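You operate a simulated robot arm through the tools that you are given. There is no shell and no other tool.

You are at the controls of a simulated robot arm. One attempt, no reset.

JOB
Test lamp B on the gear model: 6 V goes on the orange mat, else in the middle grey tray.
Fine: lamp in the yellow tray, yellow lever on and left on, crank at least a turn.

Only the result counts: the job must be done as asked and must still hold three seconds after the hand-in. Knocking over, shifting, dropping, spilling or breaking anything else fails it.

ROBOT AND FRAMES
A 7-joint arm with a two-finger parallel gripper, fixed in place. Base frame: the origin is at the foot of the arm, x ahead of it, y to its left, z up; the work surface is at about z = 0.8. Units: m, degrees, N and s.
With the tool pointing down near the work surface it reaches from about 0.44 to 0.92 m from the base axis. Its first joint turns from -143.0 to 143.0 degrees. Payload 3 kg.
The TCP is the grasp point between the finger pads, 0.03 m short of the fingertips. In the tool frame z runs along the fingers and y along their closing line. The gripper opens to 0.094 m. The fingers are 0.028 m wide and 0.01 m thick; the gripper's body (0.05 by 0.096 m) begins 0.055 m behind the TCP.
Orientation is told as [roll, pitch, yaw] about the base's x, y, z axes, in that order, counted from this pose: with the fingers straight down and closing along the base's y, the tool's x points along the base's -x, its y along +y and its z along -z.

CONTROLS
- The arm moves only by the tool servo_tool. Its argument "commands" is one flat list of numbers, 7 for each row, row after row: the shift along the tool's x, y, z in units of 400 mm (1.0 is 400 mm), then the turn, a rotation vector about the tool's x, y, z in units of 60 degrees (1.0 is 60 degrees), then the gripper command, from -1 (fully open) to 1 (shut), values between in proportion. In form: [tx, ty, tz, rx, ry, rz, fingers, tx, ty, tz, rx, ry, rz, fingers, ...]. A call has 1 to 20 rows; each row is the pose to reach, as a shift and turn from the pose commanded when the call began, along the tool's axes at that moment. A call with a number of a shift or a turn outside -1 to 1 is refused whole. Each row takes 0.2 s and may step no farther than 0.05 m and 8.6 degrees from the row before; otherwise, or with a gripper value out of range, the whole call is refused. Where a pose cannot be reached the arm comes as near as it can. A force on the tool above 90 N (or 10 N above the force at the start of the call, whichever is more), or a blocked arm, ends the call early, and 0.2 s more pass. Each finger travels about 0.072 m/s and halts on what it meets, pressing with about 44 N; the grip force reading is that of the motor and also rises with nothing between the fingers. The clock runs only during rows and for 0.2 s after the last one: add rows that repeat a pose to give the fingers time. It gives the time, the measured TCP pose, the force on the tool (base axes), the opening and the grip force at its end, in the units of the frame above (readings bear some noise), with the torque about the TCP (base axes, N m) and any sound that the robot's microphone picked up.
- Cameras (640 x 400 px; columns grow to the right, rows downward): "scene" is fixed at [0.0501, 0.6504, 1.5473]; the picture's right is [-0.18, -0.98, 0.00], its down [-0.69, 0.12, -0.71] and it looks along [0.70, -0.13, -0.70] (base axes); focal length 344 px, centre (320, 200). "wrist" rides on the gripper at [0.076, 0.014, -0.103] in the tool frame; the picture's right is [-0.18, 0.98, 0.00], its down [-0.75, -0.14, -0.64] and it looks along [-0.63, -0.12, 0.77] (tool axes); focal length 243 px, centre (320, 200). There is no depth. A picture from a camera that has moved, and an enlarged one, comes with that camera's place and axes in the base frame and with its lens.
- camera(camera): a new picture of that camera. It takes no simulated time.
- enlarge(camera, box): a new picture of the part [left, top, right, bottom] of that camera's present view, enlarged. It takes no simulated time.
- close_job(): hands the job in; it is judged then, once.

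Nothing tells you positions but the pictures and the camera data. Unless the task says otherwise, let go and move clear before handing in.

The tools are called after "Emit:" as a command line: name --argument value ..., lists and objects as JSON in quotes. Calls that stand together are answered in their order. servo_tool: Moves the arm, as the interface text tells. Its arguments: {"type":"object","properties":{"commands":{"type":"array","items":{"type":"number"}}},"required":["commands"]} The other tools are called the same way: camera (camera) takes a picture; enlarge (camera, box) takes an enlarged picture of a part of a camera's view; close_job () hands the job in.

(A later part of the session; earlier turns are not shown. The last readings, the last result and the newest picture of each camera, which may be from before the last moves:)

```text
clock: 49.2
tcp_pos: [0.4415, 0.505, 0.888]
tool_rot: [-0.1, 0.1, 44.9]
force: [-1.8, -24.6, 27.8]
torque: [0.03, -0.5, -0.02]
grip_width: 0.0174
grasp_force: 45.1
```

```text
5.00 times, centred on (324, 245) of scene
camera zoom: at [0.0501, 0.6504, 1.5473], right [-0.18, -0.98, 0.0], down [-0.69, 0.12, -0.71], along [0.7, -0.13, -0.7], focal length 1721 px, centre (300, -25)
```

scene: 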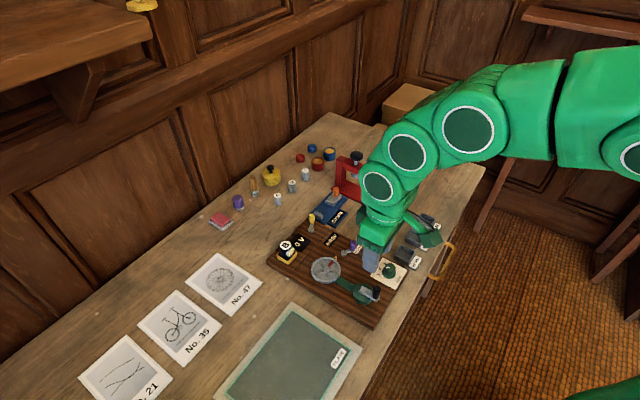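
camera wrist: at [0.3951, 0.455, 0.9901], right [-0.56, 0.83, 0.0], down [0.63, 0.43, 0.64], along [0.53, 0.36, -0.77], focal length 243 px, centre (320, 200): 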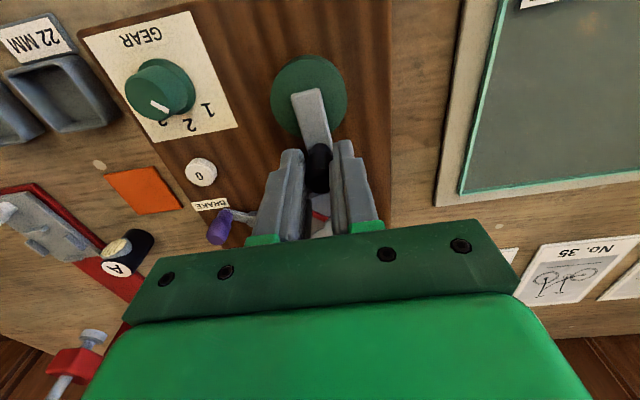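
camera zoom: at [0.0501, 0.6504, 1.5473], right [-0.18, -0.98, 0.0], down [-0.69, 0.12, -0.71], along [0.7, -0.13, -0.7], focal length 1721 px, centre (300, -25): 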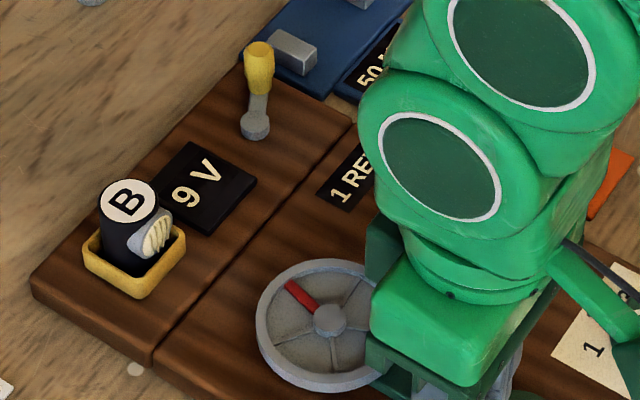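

The meter has responded and now shows a figure. I'll enlarge it to read it properly, including which way up the text is.

Emit:
enlarge --camera "scene" --box '[296, 230, 328, 254]'

Emit:
enlarge --camera "scene" --box '[276, 220, 356, 275]'

```text
16.00 times, centred on (312, 242) of scene
camera zoom: at [0.0501, 0.6504, 1.5473], right [-0.18, -0.98, 0.0], down [-0.69, 0.12, -0.71], along [0.7, -0.13, -0.7], focal length 5509 px, centre (448, -472)
```

zoom: 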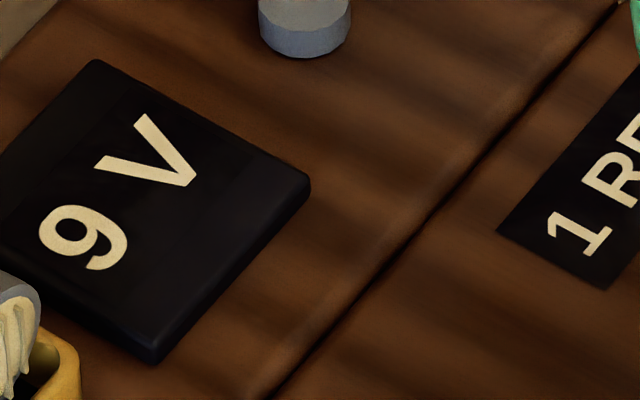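

```text
7.27 times, centred on (316, 248) of scene
camera zoom: at [0.0501, 0.6504, 1.5473], right [-0.18, -0.98, 0.0], down [-0.69, 0.12, -0.71], along [0.7, -0.13, -0.7], focal length 2504 px, centre (349, -146)
```

zoom: 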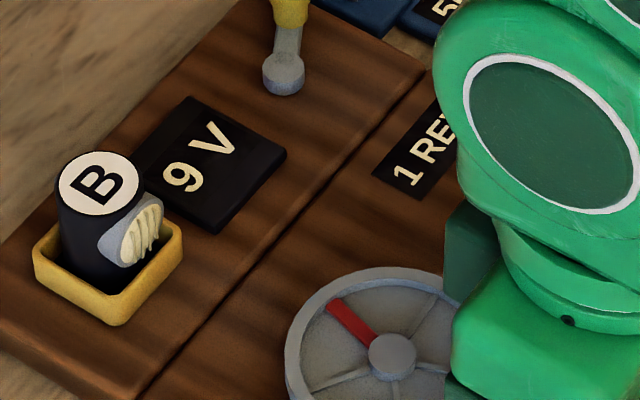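

The meter reads 9 V (the loop is at the top, same way up as the V). I'll wait a moment without moving to see that the reading holds steady.

Emit:
servo_tool --commands '[0, 0, 0, 0, 0, 0, 1, 0, 0, 0, 0, 0, 0, 1, 0, 0, 0, 0, 0, 0, 1, 0, 0, 0, 0, 0, 0, 1, 0, 0, 0, 0, 0, 0, 1]'

Emit:
enlarge --camera "scene" --box '[276, 220, 356, 275]'

```text
clock: 50.4
tcp_pos: [0.4403, 0.5057, 0.8872]
tool_rot: [0.0, 0.1, 45.0]
force: [-1.4, -40.0, 24.3]
torque: [-0.69, -0.15, -0.11]
grip_width: 0.0175
grasp_force: 44.9
```

```text
7.27 times, centred on (316, 248) of scene
camera zoom: at [0.0501, 0.6504, 1.5473], right [-0.18, -0.98, 0.0], down [-0.69, 0.12, -0.71], along [0.7, -0.13, -0.7], focal length 2504 px, centre (349, -146)
```

zoom: 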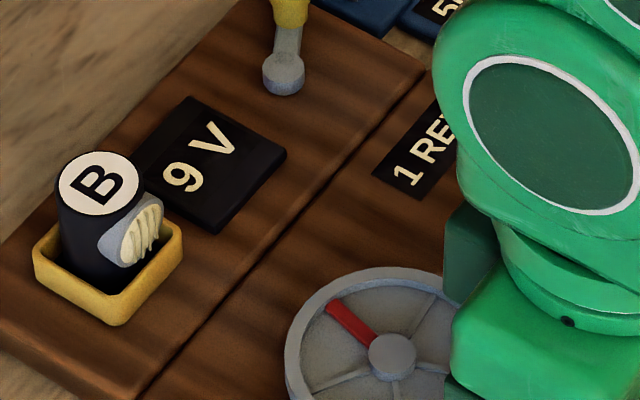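

The reading holds at 9 V. To be sure it's a settled lamp reading and not something passing, I'll crank one more continuous turn and re-read.

Emit:
servo_tool --commands '[-0.0131, -0.0221, -0.001, 0, 0, 0, 1, -0.0188, -0.047, -0.001, 0, 0, 0, 1, -0.0157, -0.0723, -0.001, 0, 0, 0, 1, -0.0041, -0.095, -0.0005, 0, 0, 0, 1, 0.0147, -0.1124, -0.0005, 0, 0, 0, 1, 0.0382, -0.1224, -0.0005, 0, 0, 0, 1, 0.0637, -0.1236, -0.0005, 0, 0, 0, 1, 0.0881, -0.1161, -0.0005, 0, 0, 0, 1, 0.1084, -0.1007, -0.0005, 0, 0, 0, 1, 0.1223, -0.0793, -0.0005, 0, 0, 0, 1, 0.128, -0.0544, -0.0005, 0, 0, 0, 1, 0.1248, -0.0291, -0.0005, 0, 0, 0, 1, 0.1132, -0.0064, -0.0005, 0, 0, 0, 1, 0.0945, 0.011, -0.0005, 0, 0, 0, 1, 0.071, 0.021, -0.0008, 0, 0, 0, 1, 0.0455, 0.0222, -0.001, 0, 0, 0, 1, 0.0211, 0.0147, -0.001, 0, 0, 0, 1, 0.0007, -0.0007, -0.001, 0, 0, 0, 1]'

Emit:
enlarge --camera "scene" --box '[276, 205, 372, 285]'

```text
clock: 54.2
tcp_pos: [0.4427, 0.5044, 0.8883]
tool_rot: [-0.1, -0.1, 45.0]
force: [1.0, 14.0, -34.7]
torque: [0.64, -0.4, 0.0]
grip_width: 0.0177
grasp_force: 44.9
```

```text
5.00 times, centred on (324, 245) of scene
camera zoom: at [0.0501, 0.6504, 1.5473], right [-0.18, -0.98, 0.0], down [-0.69, 0.12, -0.71], along [0.7, -0.13, -0.7], focal length 1721 px, centre (300, -25)
```

zoom: 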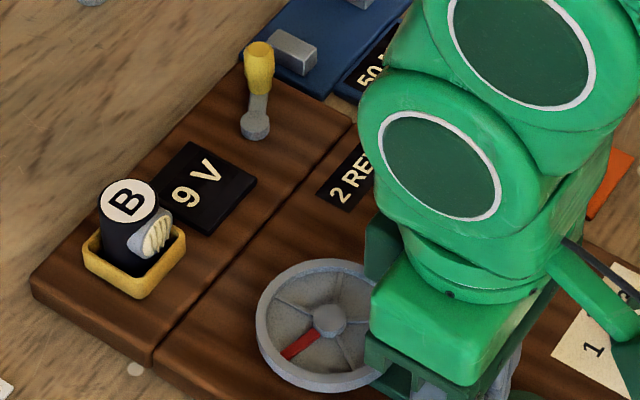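

The meter still reads 9 V after another turn, now with 2 REV, so lamp B isn't 6 V and belongs in the middle grey tray (25 MM). I'll ease the strain, let go of the crank and rise.

Emit:
servo_tool --commands '[-0.001, 0.001, 0.0014, 0, 0, 0, 1, -0.001, 0.001, 0.0014, 0, 0, 0, 0.5, -0.001, 0.001, 0.0014, 0, 0, 0, 0.2, -0.001, 0.001, 0.0014, 0, 0, 0, 0.064, -0.001, 0.001, -0.06, 0, 0, 0, 0.064, -0.001, 0.001, -0.16, 0, 0, 0, 0.064, -0.001, 0.001, -0.26, 0, 0, 0, 0.064, -0.001, 0.001, -0.36, 0, 0, 0, 0.064, -0.001, 0.001, -0.36, 0, 0, 0, 0.064]'

Emit:
camera --camera "scene"

Emit:
camera --camera "wrist"

```text
clock: 56.2
tcp_pos: [0.4429, 0.5043, 1.0322]
tool_rot: [0.0, -0.1, 44.9]
force: [0.8, 0.5, -0.1]
torque: [-0.02, -0.01, 0.04]
grip_width: 0.044
grasp_force: 0.0
```

```text
taken
```

scene: 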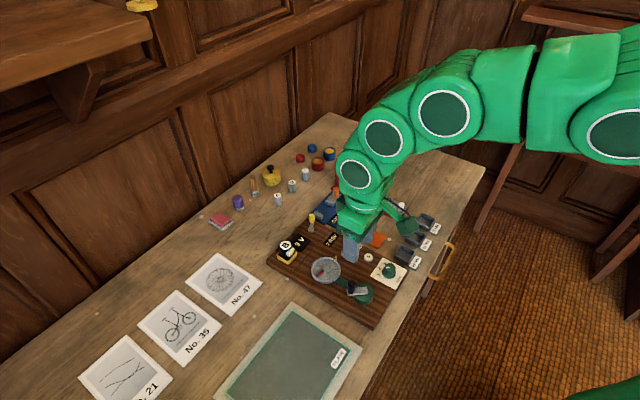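

```text
taken
camera wrist: at [0.3754, 0.4611, 1.135], right [-0.56, 0.83, 0.0], down [0.63, 0.43, 0.64], along [0.53, 0.36, -0.77], focal length 243 px, centre (320, 200)
```

wrist: 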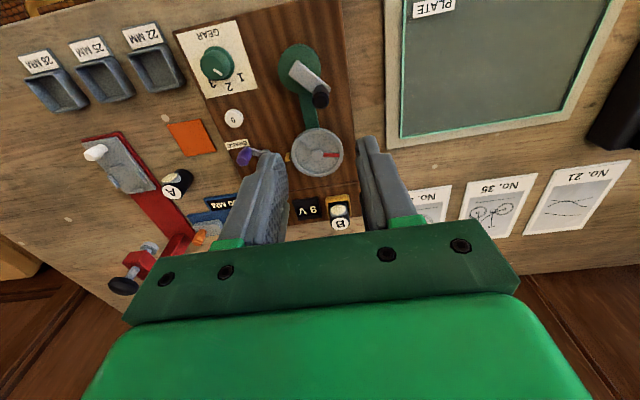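

The crank is released. I'll double-check the meter from the wrist view too.

Emit:
enlarge --camera "wrist" --box '[280, 180, 370, 240]'

Emit:
enlarge --camera "scene" --box '[270, 205, 350, 265]'

Emit:
enlarge --camera "wrist" --box '[0, 0, 240, 150]'

```text
6.67 times, centred on (325, 210) of wrist
camera zoom: at [0.3754, 0.4611, 1.135], right [-0.56, 0.83, 0.0], down [0.63, 0.43, 0.64], along [0.53, 0.36, -0.77], focal length 1618 px, centre (287, 133)
```

zoom: 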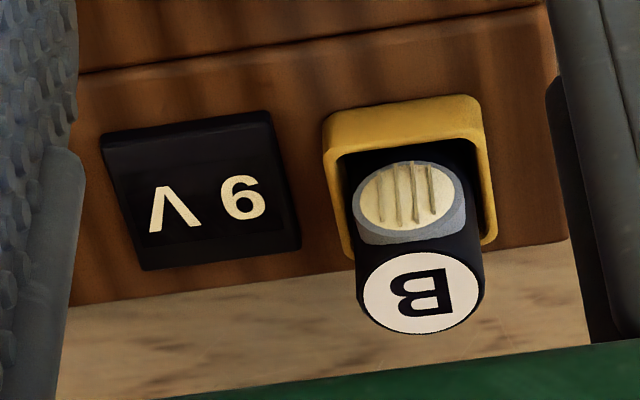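

```text
6.67 times, centred on (310, 235) of scene
camera zoom: at [0.0501, 0.6504, 1.5473], right [-0.18, -0.98, 0.0], down [-0.69, 0.12, -0.71], along [0.7, -0.13, -0.7], focal length 2295 px, centre (387, -33)
```

zoom: 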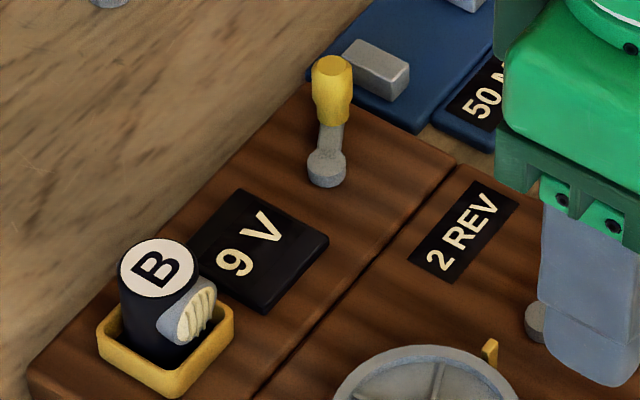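

```text
2.67 times, centred on (120, 75) of wrist
camera zoom: at [0.3754, 0.4611, 1.135], right [-0.56, 0.83, 0.0], down [0.63, 0.43, 0.64], along [0.53, 0.36, -0.77], focal length 647 px, centre (853, 533)
```

zoom: 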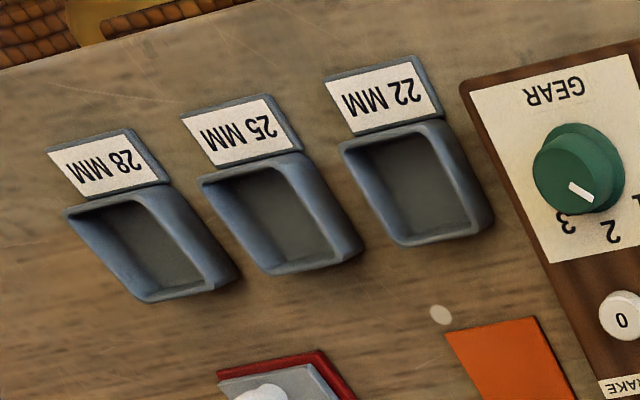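

Both views confirm 9 V with the lever still on, so B goes to the 25 MM (middle) tray. I'll move back over lamp B and check the alignment.

Emit:
servo_tool --commands '[-0.06, -0.001, 0, 0, 0, 0, 0.064, -0.15, -0.003, 0, 0, 0, 0, 0.064, -0.24, -0.005, 0, 0, 0, 0, 0.064, -0.33, -0.007, 0, 0, 0, 0, 0.064, -0.42, -0.009, 0.03, 0, 0, 0, 0.064, -0.4787, -0.0095, 0.09, 0, 0, 0, 0.064, -0.4787, -0.0095, 0.17, 0, 0, 0, 0.064, -0.4787, -0.0095, 0.22, 0, 0, 0, 0.064, -0.4787, -0.0095, 0.22, 0, 0, 0, 0.064]'

Emit:
enlarge --camera "wrist" --box '[240, 60, 400, 220]'

Emit:
enlarge --camera "scene" --box '[260, 205, 340, 270]'

```text
clock: 58.2
tcp_pos: [0.5792, 0.6392, 0.9439]
tool_rot: [0.0, 0.0, 45.0]
force: [0.3, -0.2, 0.1]
torque: [0.04, -0.01, 0.0]
grip_width: 0.0439
grasp_force: 0.0
```

```text
2.50 times, centred on (320, 140) of wrist
camera zoom: at [0.5132, 0.5967, 1.0466], right [-0.56, 0.83, 0.0], down [0.63, 0.43, 0.64], along [0.53, 0.36, -0.77], focal length 606 px, centre (320, 350)
```

zoom: 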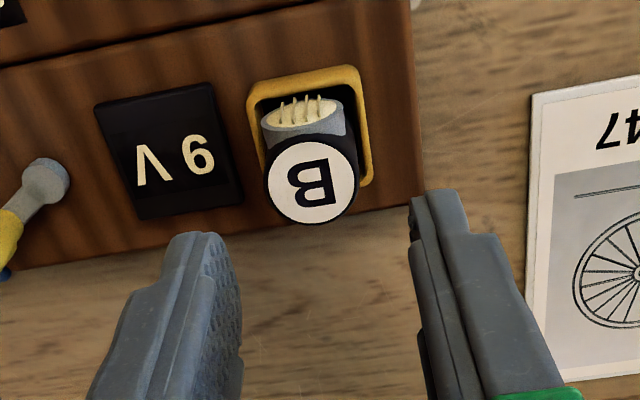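

```text
6.15 times, centred on (300, 238) of scene
camera zoom: at [0.0501, 0.6504, 1.5473], right [-0.18, -0.98, 0.0], down [-0.69, 0.12, -0.71], along [0.7, -0.13, -0.7], focal length 2119 px, centre (443, -31)
```

zoom: 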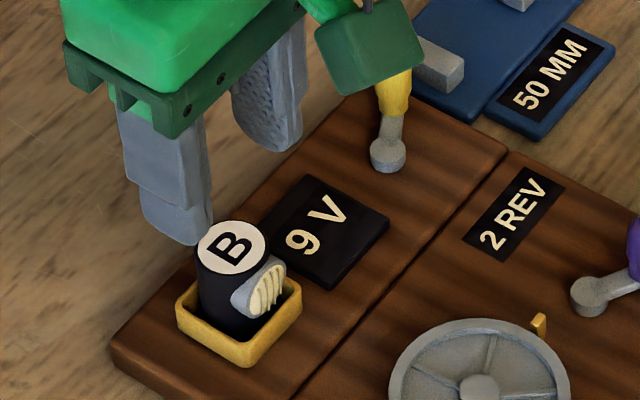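

Lamp B is about 2 mm off the tool's axis. I'll correct that, descend to just above the tray rim and check before closing.

Emit:
servo_tool --commands '[-0.0045, -0.007, 0.05, 0, 0, 0, 0.064, -0.0045, -0.007, 0.11, 0, 0, 0, 0.064, -0.0045, -0.007, 0.15, 0, 0, 0, 0.064, -0.0045, -0.007, 0.172, 0, 0, 0, 0.064, -0.0045, -0.007, 0.172, 0, 0, 0, 0.064]'

Emit:
enlarge --camera "wrist" --box '[250, 80, 390, 220]'

Emit:
enlarge --camera "scene" --box '[265, 215, 325, 270]'

```text
clock: 59.4
tcp_pos: [0.5833, 0.6386, 0.875]
tool_rot: [0.0, -0.1, 44.9]
force: [-0.4, -0.2, 0.5]
torque: [-0.01, 0.03, -0.01]
grip_width: 0.044
grasp_force: 0.0
```

```text
2.86 times, centred on (320, 150) of wrist
camera zoom: at [0.5175, 0.5953, 0.9779], right [-0.56, 0.83, 0.0], down [0.63, 0.43, 0.64], along [0.53, 0.36, -0.77], focal length 693 px, centre (320, 343)
```

zoom: 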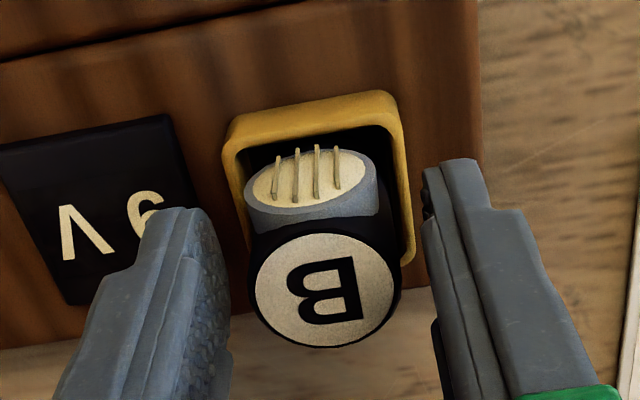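

```text
7.27 times, centred on (295, 242) of scene
camera zoom: at [0.0501, 0.6504, 1.5473], right [-0.18, -0.98, 0.0], down [-0.69, 0.12, -0.71], along [0.7, -0.13, -0.7], focal length 2504 px, centre (502, -109)
```

zoom: 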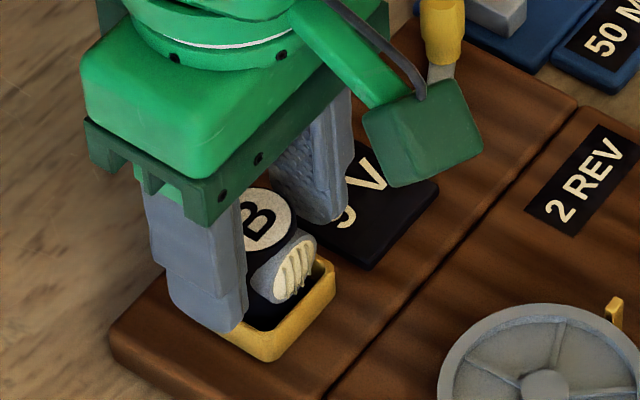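

The lamp is about 3 mm nearer than the finger centre. I'll centre on it and close.

Emit:
servo_tool --commands '[0.0065, 0.003, 0, 0, 0, 0, 0.064, 0.0065, 0.003, 0, 0, 0, 0, 0.3, 0.0065, 0.003, 0, 0, 0, 0, 0.6, 0.0065, 0.003, 0, 0, 0, 0, 1, 0.0065, 0.003, 0, 0, 0, 0, 1]'

Emit:
enlarge --camera "wrist" --box '[250, 80, 390, 220]'

```text
clock: 60.6
tcp_pos: [0.5796, 0.6375, 0.8761]
tool_rot: [0.1, -0.1, 45.0]
force: [0.3, 0.0, 0.8]
torque: [0.04, -0.02, 0.02]
grip_width: 0.0293
grasp_force: 44.4
```

```text
2.86 times, centred on (320, 150) of wrist
camera zoom: at [0.5145, 0.5943, 0.9777], right [-0.56, 0.83, 0.0], down [0.63, 0.43, 0.64], along [0.53, 0.36, -0.77], focal length 693 px, centre (320, 343)
```

zoom: 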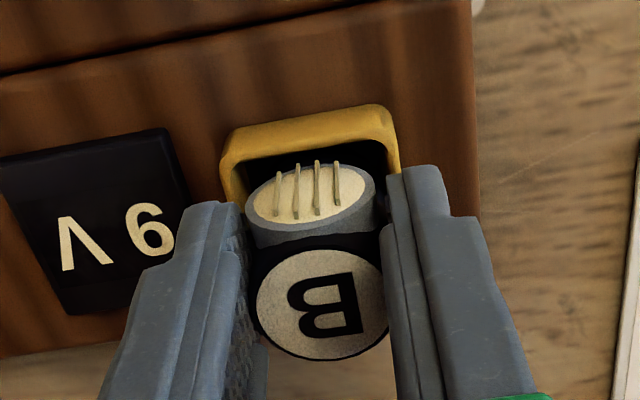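

Lamp B is gripped again. I'll lift it straight up out of the tray.

Emit:
servo_tool --commands '[0, 0, -0.015, 0, 0, 0, 1, 0, 0, -0.04, 0, 0, 0, 1, 0, 0, -0.1, 0, 0, 0, 1, 0, 0, -0.18, 0, 0, 0, 1, 0, 0, -0.26, 0, 0, 0, 1, 0, 0, -0.3, 0, 0, 0, 1, 0, 0, -0.3, 0, 0, 0, 1]'

Emit:
camera --camera "scene"

Emit:
enlarge --camera "scene" --box '[370, 200, 450, 275]'

```text
clock: 62.2
tcp_pos: [0.5799, 0.6378, 0.9975]
tool_rot: [-0.1, 0.0, 44.9]
force: [-0.1, 0.6, -0.4]
torque: [-0.01, 0.04, -0.01]
grip_width: 0.0293
grasp_force: 44.1
```

```text
taken
```

scene: 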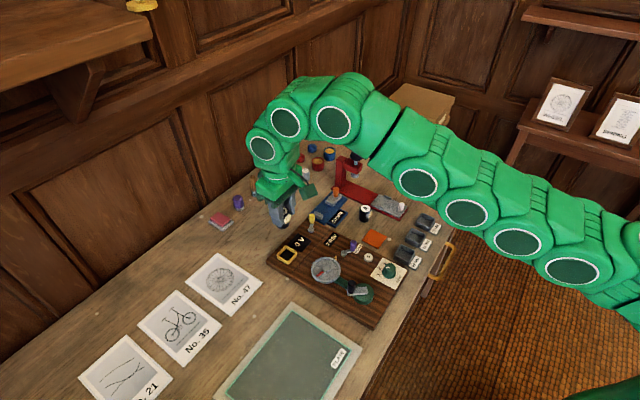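

```text
5.33 times, centred on (410, 238) of scene
camera zoom: at [0.0501, 0.6504, 1.5473], right [-0.18, -0.98, 0.0], down [-0.69, 0.12, -0.71], along [0.7, -0.13, -0.7], focal length 1836 px, centre (-160, 0)
```

zoom: 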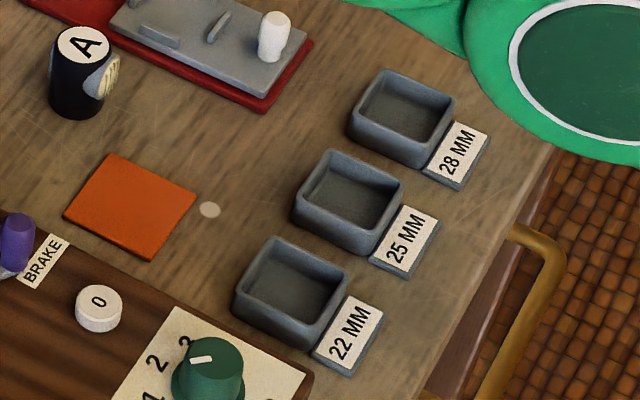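

Lamp B is out of the yellow tray and the middle grey tray (25 MM) lies near (0.587, 0.290). I'll carry the lamp over it at this height.

Emit:
servo_tool --commands '[0.03, -0.031, 0, 0, 0, 0, 1, 0.095, -0.099, 0, 0, 0, 0, 1, 0.16, -0.167, 0, 0, 0, 0, 1, 0.225, -0.234, 0, 0, 0, 0, 1, 0.29, -0.302, 0, 0, 0, 0, 1, 0.355, -0.37, 0, 0, 0, 0, 1, 0.42, -0.437, 0, 0, 0, 0, 1, 0.485, -0.505, 0, 0, 0, 0, 1, 0.55, -0.573, 0, 0, 0, 0, 1, 0.59, -0.614, 0, 0, 0, 0, 1, 0.6028, -0.6275, 0, 0, 0, 0, 1, 0.6028, -0.6275, 0, 0, 0, 0, 1]'

Emit:
camera --camera "wrist"

Emit:
enlarge --camera "wrist" --box '[240, 40, 400, 200]'

Emit:
enlarge --camera "scene" --box '[360, 170, 460, 275]'

```text
clock: 64.8
tcp_pos: [0.5867, 0.2879, 0.9951]
tool_rot: [0.0, 0.0, 45.1]
force: [0.2, -0.3, -1.4]
torque: [0.03, -0.04, 0.05]
grip_width: 0.0292
grasp_force: 43.8
```

```text
taken
camera wrist: at [0.522, 0.2457, 1.0979], right [-0.56, 0.83, 0.0], down [0.63, 0.43, 0.64], along [0.53, 0.36, -0.77], focal length 243 px, centre (320, 200)
```

wrist: 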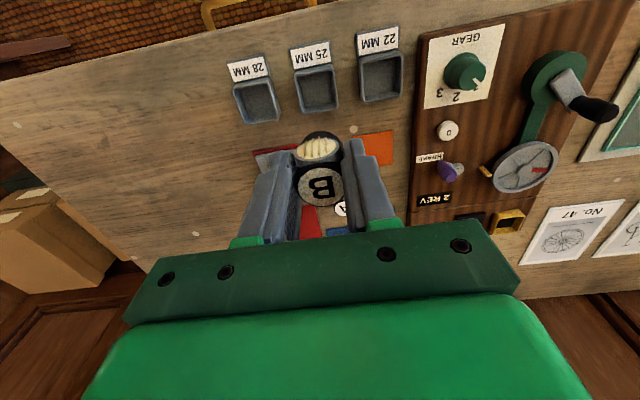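

```text
2.50 times, centred on (320, 120) of wrist
camera zoom: at [0.522, 0.2457, 1.0979], right [-0.56, 0.83, 0.0], down [0.63, 0.43, 0.64], along [0.53, 0.36, -0.77], focal length 606 px, centre (320, 400)
```

zoom: 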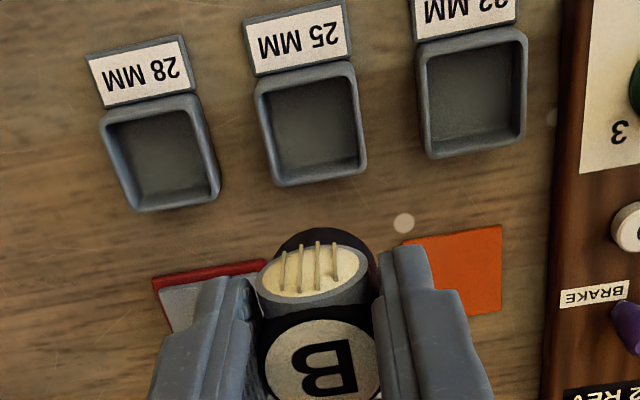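

```text
3.81 times, centred on (410, 222) of scene
camera zoom: at [0.0501, 0.6504, 1.5473], right [-0.18, -0.98, 0.0], down [-0.69, 0.12, -0.71], along [0.7, -0.13, -0.7], focal length 1312 px, centre (-23, 114)
```

zoom: 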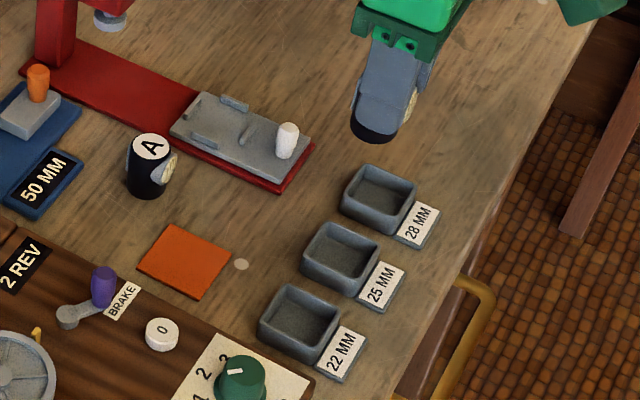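

The middle tray is about 4 mm to the left of the tool's axis in the wrist view. I'll correct and come down to about 15 mm above its rim.

Emit:
servo_tool --commands '[0.0018, -0.0098, 0.05, 0, 0, 0, 1, 0.0018, -0.0098, 0.12, 0, 0, 0, 1, 0.0018, -0.0098, 0.19, 0, 0, 0, 1, 0.0018, -0.0098, 0.24, 0, 0, 0, 1, 0.0018, -0.0098, 0.25, 0, 0, 0, 1, 0.0018, -0.0098, 0.25, 0, 0, 0, 1]'

Emit:
enlarge --camera "wrist" --box '[250, 70, 390, 210]'

Emit:
enlarge --camera "scene" --box '[385, 205, 441, 260]'

```text
clock: 66.2
tcp_pos: [0.5894, 0.2831, 0.8961]
tool_rot: [0.0, 0.0, 45.1]
force: [0.3, -0.7, -1.1]
torque: [0.01, 0.0, -0.01]
grip_width: 0.0293
grasp_force: 43.8
```

```text
2.86 times, centred on (320, 140) of wrist
camera zoom: at [0.5238, 0.2423, 0.9977], right [-0.56, 0.83, 0.0], down [0.63, 0.43, 0.64], along [0.53, 0.36, -0.77], focal length 693 px, centre (320, 371)
```

zoom: 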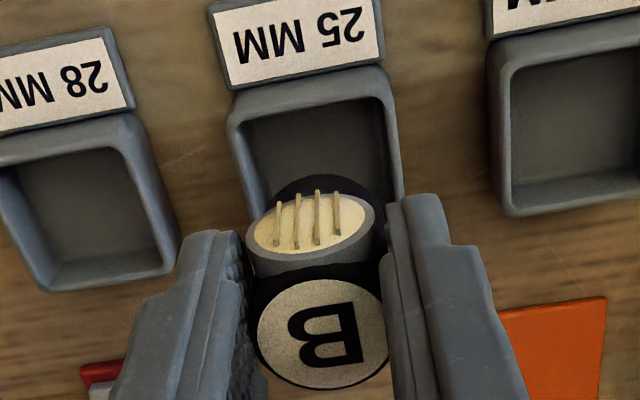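

```text
7.27 times, centred on (413, 232) of scene
camera zoom: at [0.0501, 0.6504, 1.5473], right [-0.18, -0.98, 0.0], down [-0.69, 0.12, -0.71], along [0.7, -0.13, -0.7], focal length 2504 px, centre (-356, -36)
```

zoom: 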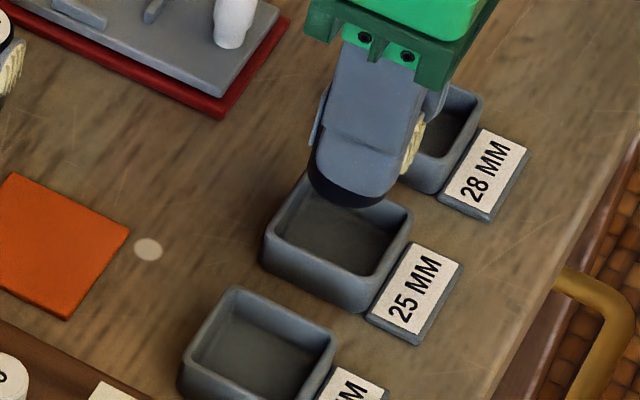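

The lamp is laterally centred over the middle tray and about 2 mm short. I'll shift that much forward and lower slowly, watching the force.

Emit:
servo_tool --commands '[-0.005, -0.001, 0.01, 0, 0, 0, 1, -0.005, -0.001, 0.02, 0, 0, 0, 1, -0.005, -0.001, 0.03, 0, 0, 0, 1, -0.005, -0.001, 0.04, 0, 0, 0, 1, -0.005, -0.001, 0.05, 0, 0, 0, 1, -0.005, -0.001, 0.057, 0, 0, 0, 1, -0.005, -0.001, 0.057, 0, 0, 0, 1]'

Emit:
enlarge --camera "wrist" --box '[270, 80, 370, 180]'

Emit:
enlarge --camera "scene" --box '[390, 215, 430, 255]'

```text
clock: 67.8
tcp_pos: [0.5904, 0.2871, 0.8729]
tool_rot: [0.0, -0.1, 45.0]
force: [-0.9, 1.1, -0.2]
torque: [-0.01, -0.02, 0.01]
grip_width: 0.0292
grasp_force: 43.9
```

```text
4.00 times, centred on (320, 130) of wrist
camera zoom: at [0.5257, 0.244, 0.9745], right [-0.56, 0.83, 0.0], down [0.63, 0.43, 0.64], along [0.53, 0.36, -0.77], focal length 970 px, centre (320, 480)
```

zoom: 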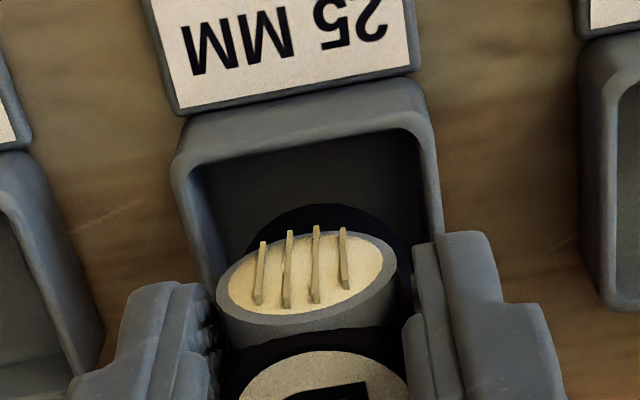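

```text
10.00 times, centred on (410, 235) of scene
camera zoom: at [0.0501, 0.6504, 1.5473], right [-0.18, -0.98, 0.0], down [-0.69, 0.12, -0.71], along [0.7, -0.13, -0.7], focal length 3443 px, centre (-580, -150)
```

zoom: 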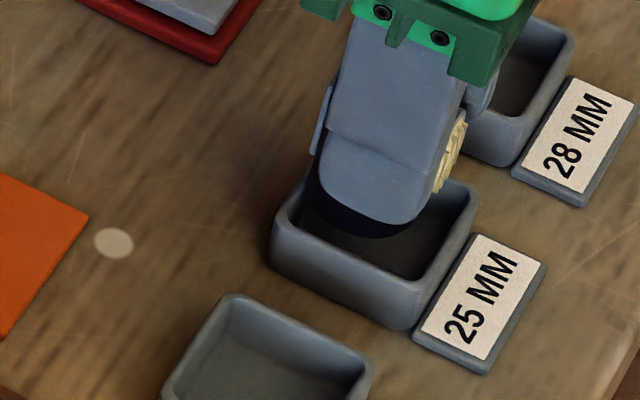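

The lamp's foot is entering the middle tray without contact. I'll continue down in 2–3 mm steps.

Emit:
servo_tool --commands '[0, -0.001, 0.006, 0, 0, 0, 1, 0, -0.001, 0.012, 0, 0, 0, 1, 0, -0.001, 0.018, 0, 0, 0, 1, 0, -0.001, 0.024, 0, 0, 0, 1, 0, -0.001, 0.03, 0, 0, 0, 1, 0, -0.001, 0.03, 0, 0, 0, 1]'

Emit:
enlarge --camera "scene" --box '[390, 215, 430, 255]'

```text
clock: 68.8
tcp_pos: [0.5935, 0.2888, 0.8675]
tool_rot: [-0.1, -0.4, 45.0]
force: [2.4, -2.9, 22.0]
torque: [-0.11, -0.53, -0.13]
grip_width: 0.0286
grasp_force: 43.7
stopped in row 4: the force on the tool passed its limit at 101 N (the readings are from after the stop); the commanded pose is now the measured one
```

```text
10.00 times, centred on (410, 235) of scene
camera zoom: at [0.0501, 0.6504, 1.5473], right [-0.18, -0.98, 0.0], down [-0.69, 0.12, -0.71], along [0.7, -0.13, -0.7], focal length 3443 px, centre (-580, -150)
```

zoom: 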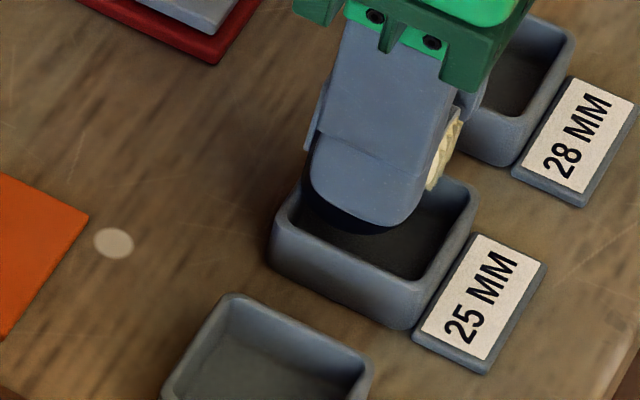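

The foot caught on the tray's rim and the call stopped at 101 N; the tray doesn't appear to have moved. I'll back up a little and inspect the lamp and the tray.

Emit:
servo_tool --commands '[0, 0, -0.015, 0, 0, 0, 1, 0, 0, -0.04, 0, 0, 0, 1, 0, 0, -0.075, 0, 0, 0, 1, 0, 0, -0.075, 0, 0, 0, 1]'

Emit:
enlarge --camera "scene" --box '[380, 195, 440, 255]'

Emit:
enlarge --camera "wrist" --box '[250, 60, 390, 210]'

Emit:
camera --camera "scene"

```text
clock: 69.8
tcp_pos: [0.5925, 0.2872, 0.8966]
tool_rot: [-0.1, -0.3, 45.0]
force: [0.0, 0.2, -0.8]
torque: [0.0, 0.01, 0.0]
grip_width: 0.0294
grasp_force: 43.7
```

```text
6.67 times, centred on (410, 225) of scene
camera zoom: at [0.0501, 0.6504, 1.5473], right [-0.18, -0.98, 0.0], down [-0.69, 0.12, -0.71], along [0.7, -0.13, -0.7], focal length 2295 px, centre (-280, 33)
```

zoom: 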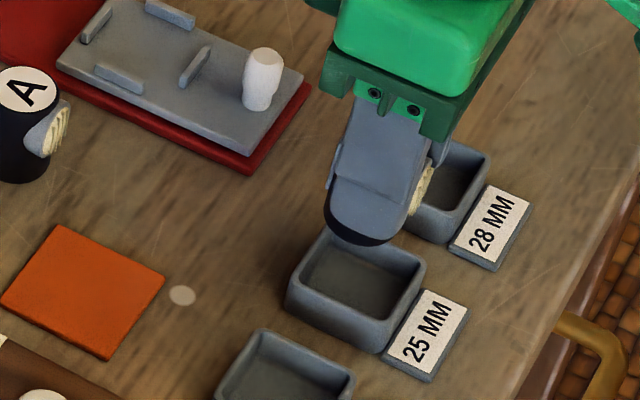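

```text
2.67 times, centred on (320, 135) of wrist
camera zoom: at [0.5265, 0.2438, 0.9989], right [-0.56, 0.83, 0.0], down [0.63, 0.43, 0.65], along [0.53, 0.36, -0.76], focal length 647 px, centre (320, 373)
```

zoom: 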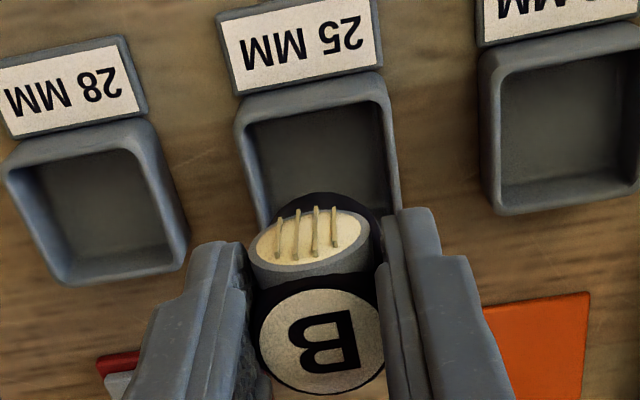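

```text
taken
```

scene: 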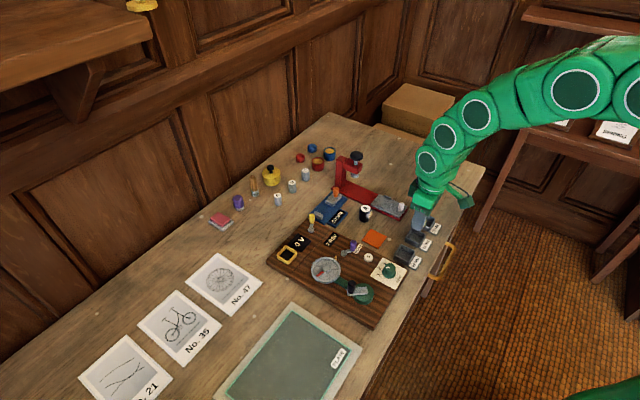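

The lamp is still held well (perhaps 2 mm higher in the grip), and the tray looks unmoved. As with the yellow tray, the view runs a few millimetres too far forward, so I'll shift back 3.5 mm and lower to just above the rim for another check.

Emit:
servo_tool --commands '[0.0088, -0.001, 0.01, 0, 0, 0, 1, 0.0088, -0.001, 0.03, 0, 0, 0, 1, 0.0088, -0.001, 0.05, 0, 0, 0, 1, 0.0088, -0.001, 0.062, 0, 0, 0, 1, 0.0088, -0.001, 0.062, 0, 0, 0, 1]'

Emit:
enlarge --camera "scene" --box '[390, 215, 430, 255]'

Emit:
enlarge --camera "wrist" --box '[270, 80, 370, 180]'

```text
clock: 71.0
tcp_pos: [0.5908, 0.2848, 0.8715]
tool_rot: [-0.1, -0.3, 45.0]
force: [0.6, -0.2, -0.8]
torque: [0.02, -0.01, -0.01]
grip_width: 0.0295
grasp_force: 44.1
```

```text
10.00 times, centred on (410, 235) of scene
camera zoom: at [0.0501, 0.6504, 1.5473], right [-0.18, -0.98, 0.0], down [-0.69, 0.12, -0.71], along [0.7, -0.13, -0.7], focal length 3443 px, centre (-580, -150)
```

zoom: 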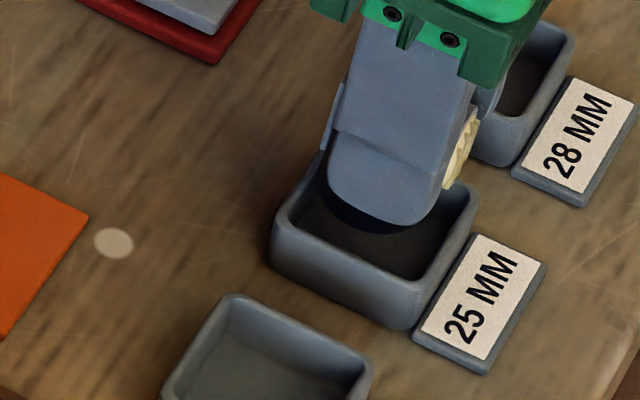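

```text
4.00 times, centred on (320, 130) of wrist
camera zoom: at [0.5248, 0.2416, 0.9737], right [-0.56, 0.83, 0.0], down [0.63, 0.43, 0.65], along [0.53, 0.36, -0.76], focal length 970 px, centre (320, 480)
```

zoom: 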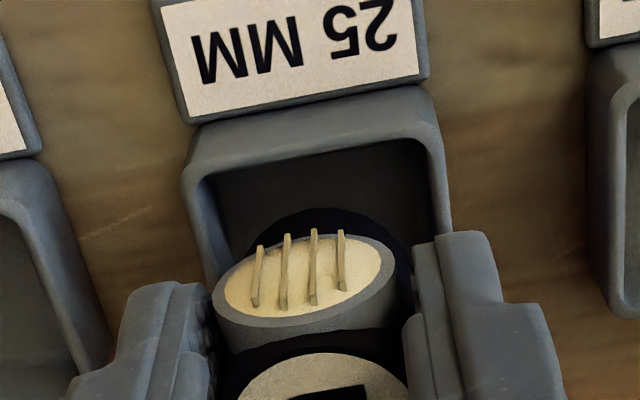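

In the scene view the lamp's foot now projects right at the tray's centre. I'll lower in 1 mm steps past rim level and watch the force.

Emit:
servo_tool --commands '[0, 0.0005, 0.005, 0, 0, 0, 1, 0, 0.0005, 0.01, 0, 0, 0, 1, 0, 0.0005, 0.0125, 0, 0, 0, 1, 0, 0.0005, 0.015, 0, 0, 0, 1, 0, 0.0005, 0.0175, 0, 0, 0, 1, 0, 0.0005, 0.02, 0, 0, 0, 1, 0, 0.0005, 0.0225, 0, 0, 0, 1]'

Emit:
enlarge --camera "scene" --box '[390, 215, 430, 255]'

```text
clock: 72.6
tcp_pos: [0.5902, 0.2853, 0.8623]
tool_rot: [-0.1, -0.2, 45.0]
force: [-0.6, -0.5, -0.7]
torque: [0.01, 0.02, -0.03]
grip_width: 0.0292
grasp_force: 44.5
```

```text
10.00 times, centred on (410, 235) of scene
camera zoom: at [0.0501, 0.6504, 1.5473], right [-0.18, -0.98, 0.0], down [-0.69, 0.12, -0.71], along [0.7, -0.13, -0.7], focal length 3443 px, centre (-580, -150)
```

zoom: 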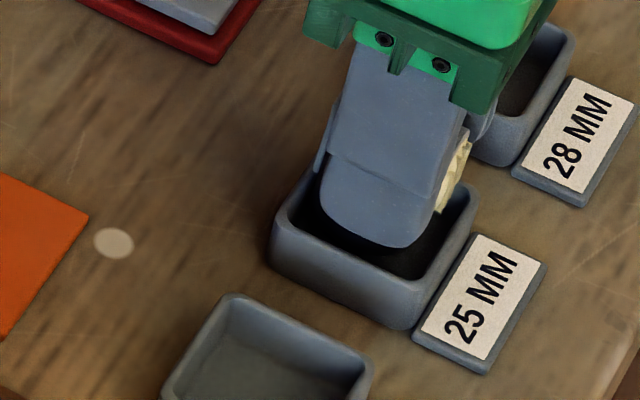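

The foot is now below rim level with no force. I'll keep going down gently to the floor.

Emit:
servo_tool --commands '[0, 0, 0.0025, 0, 0, 0, 1, 0, 0, 0.005, 0, 0, 0, 1, 0, 0, 0.0075, 0, 0, 0, 1, 0, 0, 0.01, 0, 0, 0, 1, 0, 0, 0.0125, 0, 0, 0, 1, 0, 0, 0.0125, 0, 0, 0, 1]'

Emit:
enlarge --camera "scene" --box '[390, 215, 430, 255]'

Emit:
enlarge --camera "wrist" --box '[260, 80, 380, 200]'

```text
clock: 74.0
tcp_pos: [0.5899, 0.2853, 0.8583]
tool_rot: [0.0, -0.1, 45.0]
force: [1.1, 0.6, -0.7]
torque: [0.0, 0.02, 0.01]
grip_width: 0.0296
grasp_force: 44.2
```

```text
10.00 times, centred on (410, 235) of scene
camera zoom: at [0.0501, 0.6504, 1.5473], right [-0.18, -0.98, 0.0], down [-0.69, 0.12, -0.71], along [0.7, -0.13, -0.7], focal length 3443 px, centre (-580, -150)
```

zoom: 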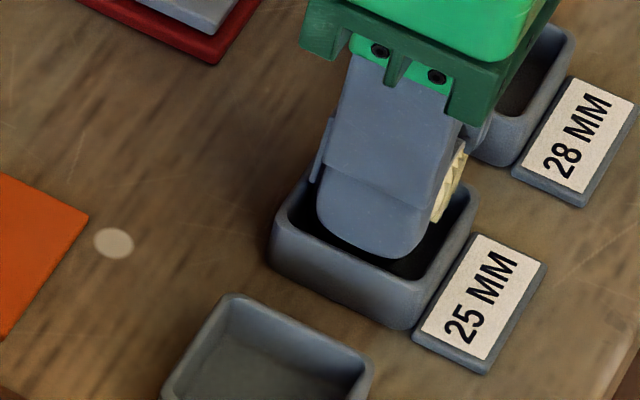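

```text
3.33 times, centred on (320, 140) of wrist
camera zoom: at [0.5245, 0.2421, 0.9605], right [-0.56, 0.83, 0.0], down [0.63, 0.43, 0.65], along [0.53, 0.36, -0.76], focal length 809 px, centre (320, 400)
```

zoom: 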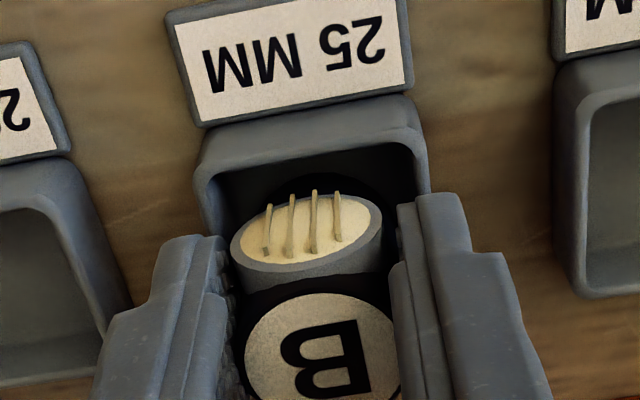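

Still no contact. I'll go a few more millimetres for the floor.

Emit:
servo_tool --commands '[0, 0, 0.0025, 0, 0, 0, 1, 0, 0, 0.005, 0, 0, 0, 1, 0, 0, 0.0075, 0, 0, 0, 1, 0, 0, 0.0075, 0, 0, 0, 1]'

```text
clock: 75.0
tcp_pos: [0.5898, 0.284, 0.8555]
tool_rot: [0.0, -0.3, 45.0]
force: [0.1, 0.2, -0.2]
torque: [0.0, -0.03, -0.01]
grip_width: 0.0292
grasp_force: 44.0
```

Emit:
servo_tool --commands '[0, 0, 0.0025, 0, 0, 0, 1, 0, 0, 0.005, 0, 0, 0, 1, 0, 0, 0.005, 0, 0, 0, 1]'

Emit:
enlarge --camera "scene" --box '[390, 215, 430, 255]'

```text
clock: 75.8
tcp_pos: [0.5908, 0.2853, 0.8539]
tool_rot: [-0.1, -0.3, 45.0]
force: [-2.0, 0.4, 7.9]
torque: [-0.08, 0.11, -0.03]
grip_width: 0.0294
grasp_force: 44.4
```

```text
10.00 times, centred on (410, 235) of scene
camera zoom: at [0.0501, 0.6504, 1.5473], right [-0.18, -0.98, 0.0], down [-0.69, 0.12, -0.71], along [0.7, -0.13, -0.7], focal length 3443 px, centre (-580, -150)
```

zoom: 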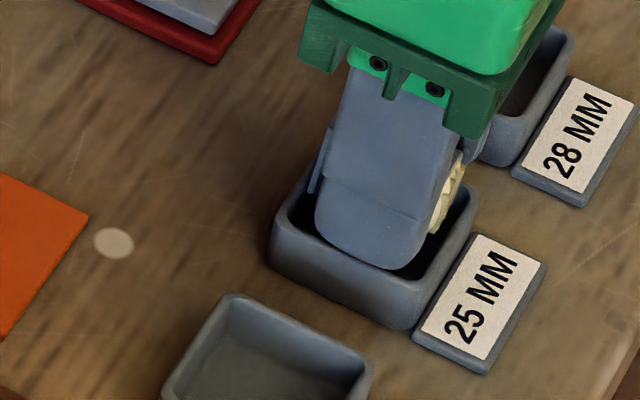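

The floor is felt (about 8 N). I'll open the fingers here and rise straight up.

Emit:
servo_tool --commands '[0, 0, 0, 0, 0, 0, 0.6, 0, 0, 0, 0, 0, 0, 0.2, 0, 0, 0, 0, 0, 0, 0.064, 0, 0, 0, 0, 0, 0, 0.064]'

Emit:
enlarge --camera "wrist" --box '[250, 80, 390, 220]'

Emit:
enlarge --camera "scene" --box '[380, 205, 440, 260]'

```text
clock: 76.8
tcp_pos: [0.5902, 0.284, 0.8532]
tool_rot: [-0.1, -0.2, 44.9]
force: [0.1, 0.8, -0.5]
torque: [-0.01, 0.03, -0.03]
grip_width: 0.0438
grasp_force: 0.1
```

```text
2.86 times, centred on (320, 150) of wrist
camera zoom: at [0.5244, 0.2414, 0.9554], right [-0.56, 0.83, 0.0], down [0.63, 0.43, 0.65], along [0.53, 0.36, -0.76], focal length 693 px, centre (320, 343)
```

zoom: 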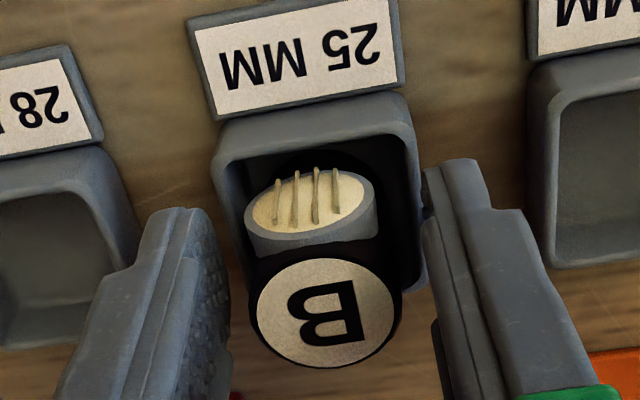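

```text
7.27 times, centred on (410, 232) of scene
camera zoom: at [0.0501, 0.6504, 1.5473], right [-0.18, -0.98, 0.0], down [-0.69, 0.12, -0.71], along [0.7, -0.13, -0.7], focal length 2504 px, centre (-334, -36)
```

zoom: 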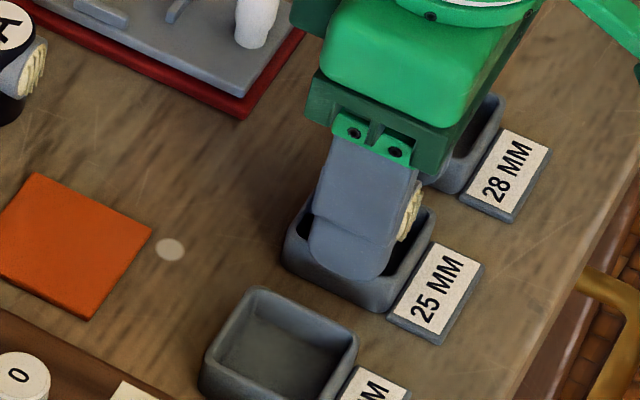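

The lamp stands free in the middle tray with clear gaps to both fingers. I'll rise straight up and clear, then check the whole scene.

Emit:
servo_tool --commands '[0, 0, -0.03, 0, 0, 0, 0.064, 0, 0, -0.1, 0, 0, 0, 0.064, 0, 0, -0.2, 0, 0, 0, 0.064, 0, 0, -0.3, 0, 0, 0, 0.064, 0, 0, -0.4, 0, 0, 0, 0.064, 0, 0, -0.5, 0, 0, 0, 0.064, 0, 0, -0.6, 0, 0, 0, 0.064, 0, 0, -0.6, 0, 0, 0, 0.064]'

Emit:
camera --camera "scene"

Emit:
enlarge --camera "scene" --box '[260, 190, 460, 315]'

Emit:
enlarge --camera "scene" --box '[375, 195, 455, 275]'

Emit:
camera --camera "wrist"

```text
clock: 78.6
tcp_pos: [0.5889, 0.2835, 1.0912]
tool_rot: [0.0, -0.2, 45.0]
force: [-0.1, -0.7, 0.0]
torque: [0.0, 0.01, -0.04]
grip_width: 0.044
grasp_force: 0.0
```

```text
taken
```

scene: 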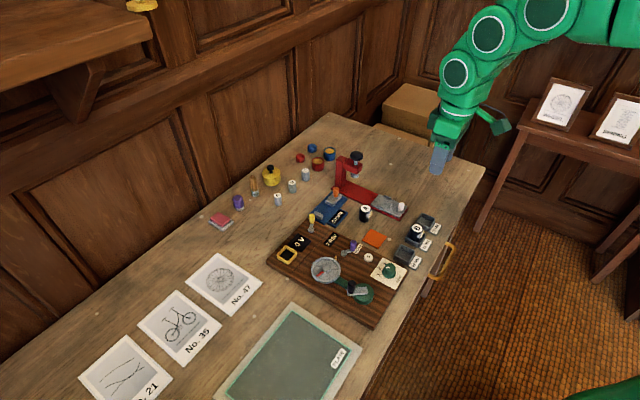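

```text
3.20 times, centred on (360, 252) of scene
camera zoom: at [0.0501, 0.6504, 1.5473], right [-0.18, -0.98, 0.0], down [-0.69, 0.12, -0.71], along [0.7, -0.13, -0.7], focal length 1102 px, centre (192, 32)
```

zoom: 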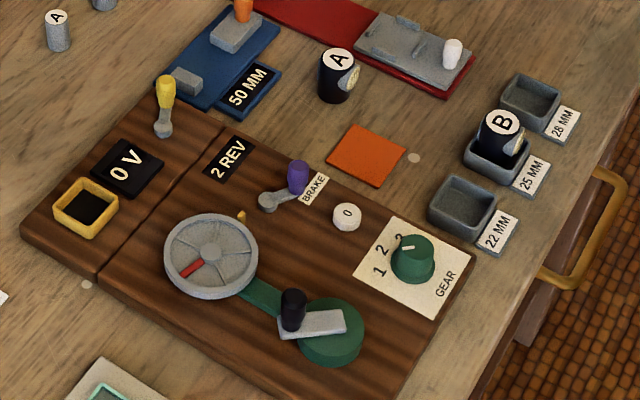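

```text
5.00 times, centred on (415, 235) of scene
camera zoom: at [0.0501, 0.6504, 1.5473], right [-0.18, -0.98, 0.0], down [-0.69, 0.12, -0.71], along [0.7, -0.13, -0.7], focal length 1721 px, centre (-155, 25)
```

zoom: 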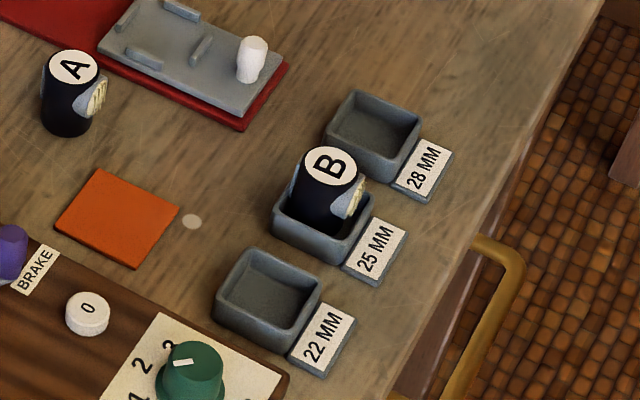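

```text
taken
camera wrist: at [0.5228, 0.2407, 1.194], right [-0.56, 0.83, 0.0], down [0.63, 0.43, 0.64], along [0.53, 0.36, -0.76], focal length 243 px, centre (320, 200)
```

wrist: 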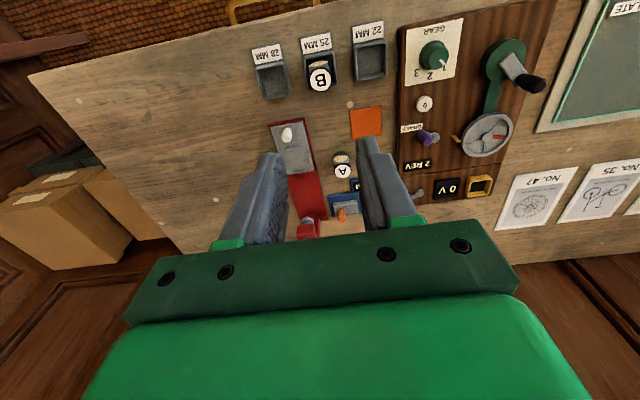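

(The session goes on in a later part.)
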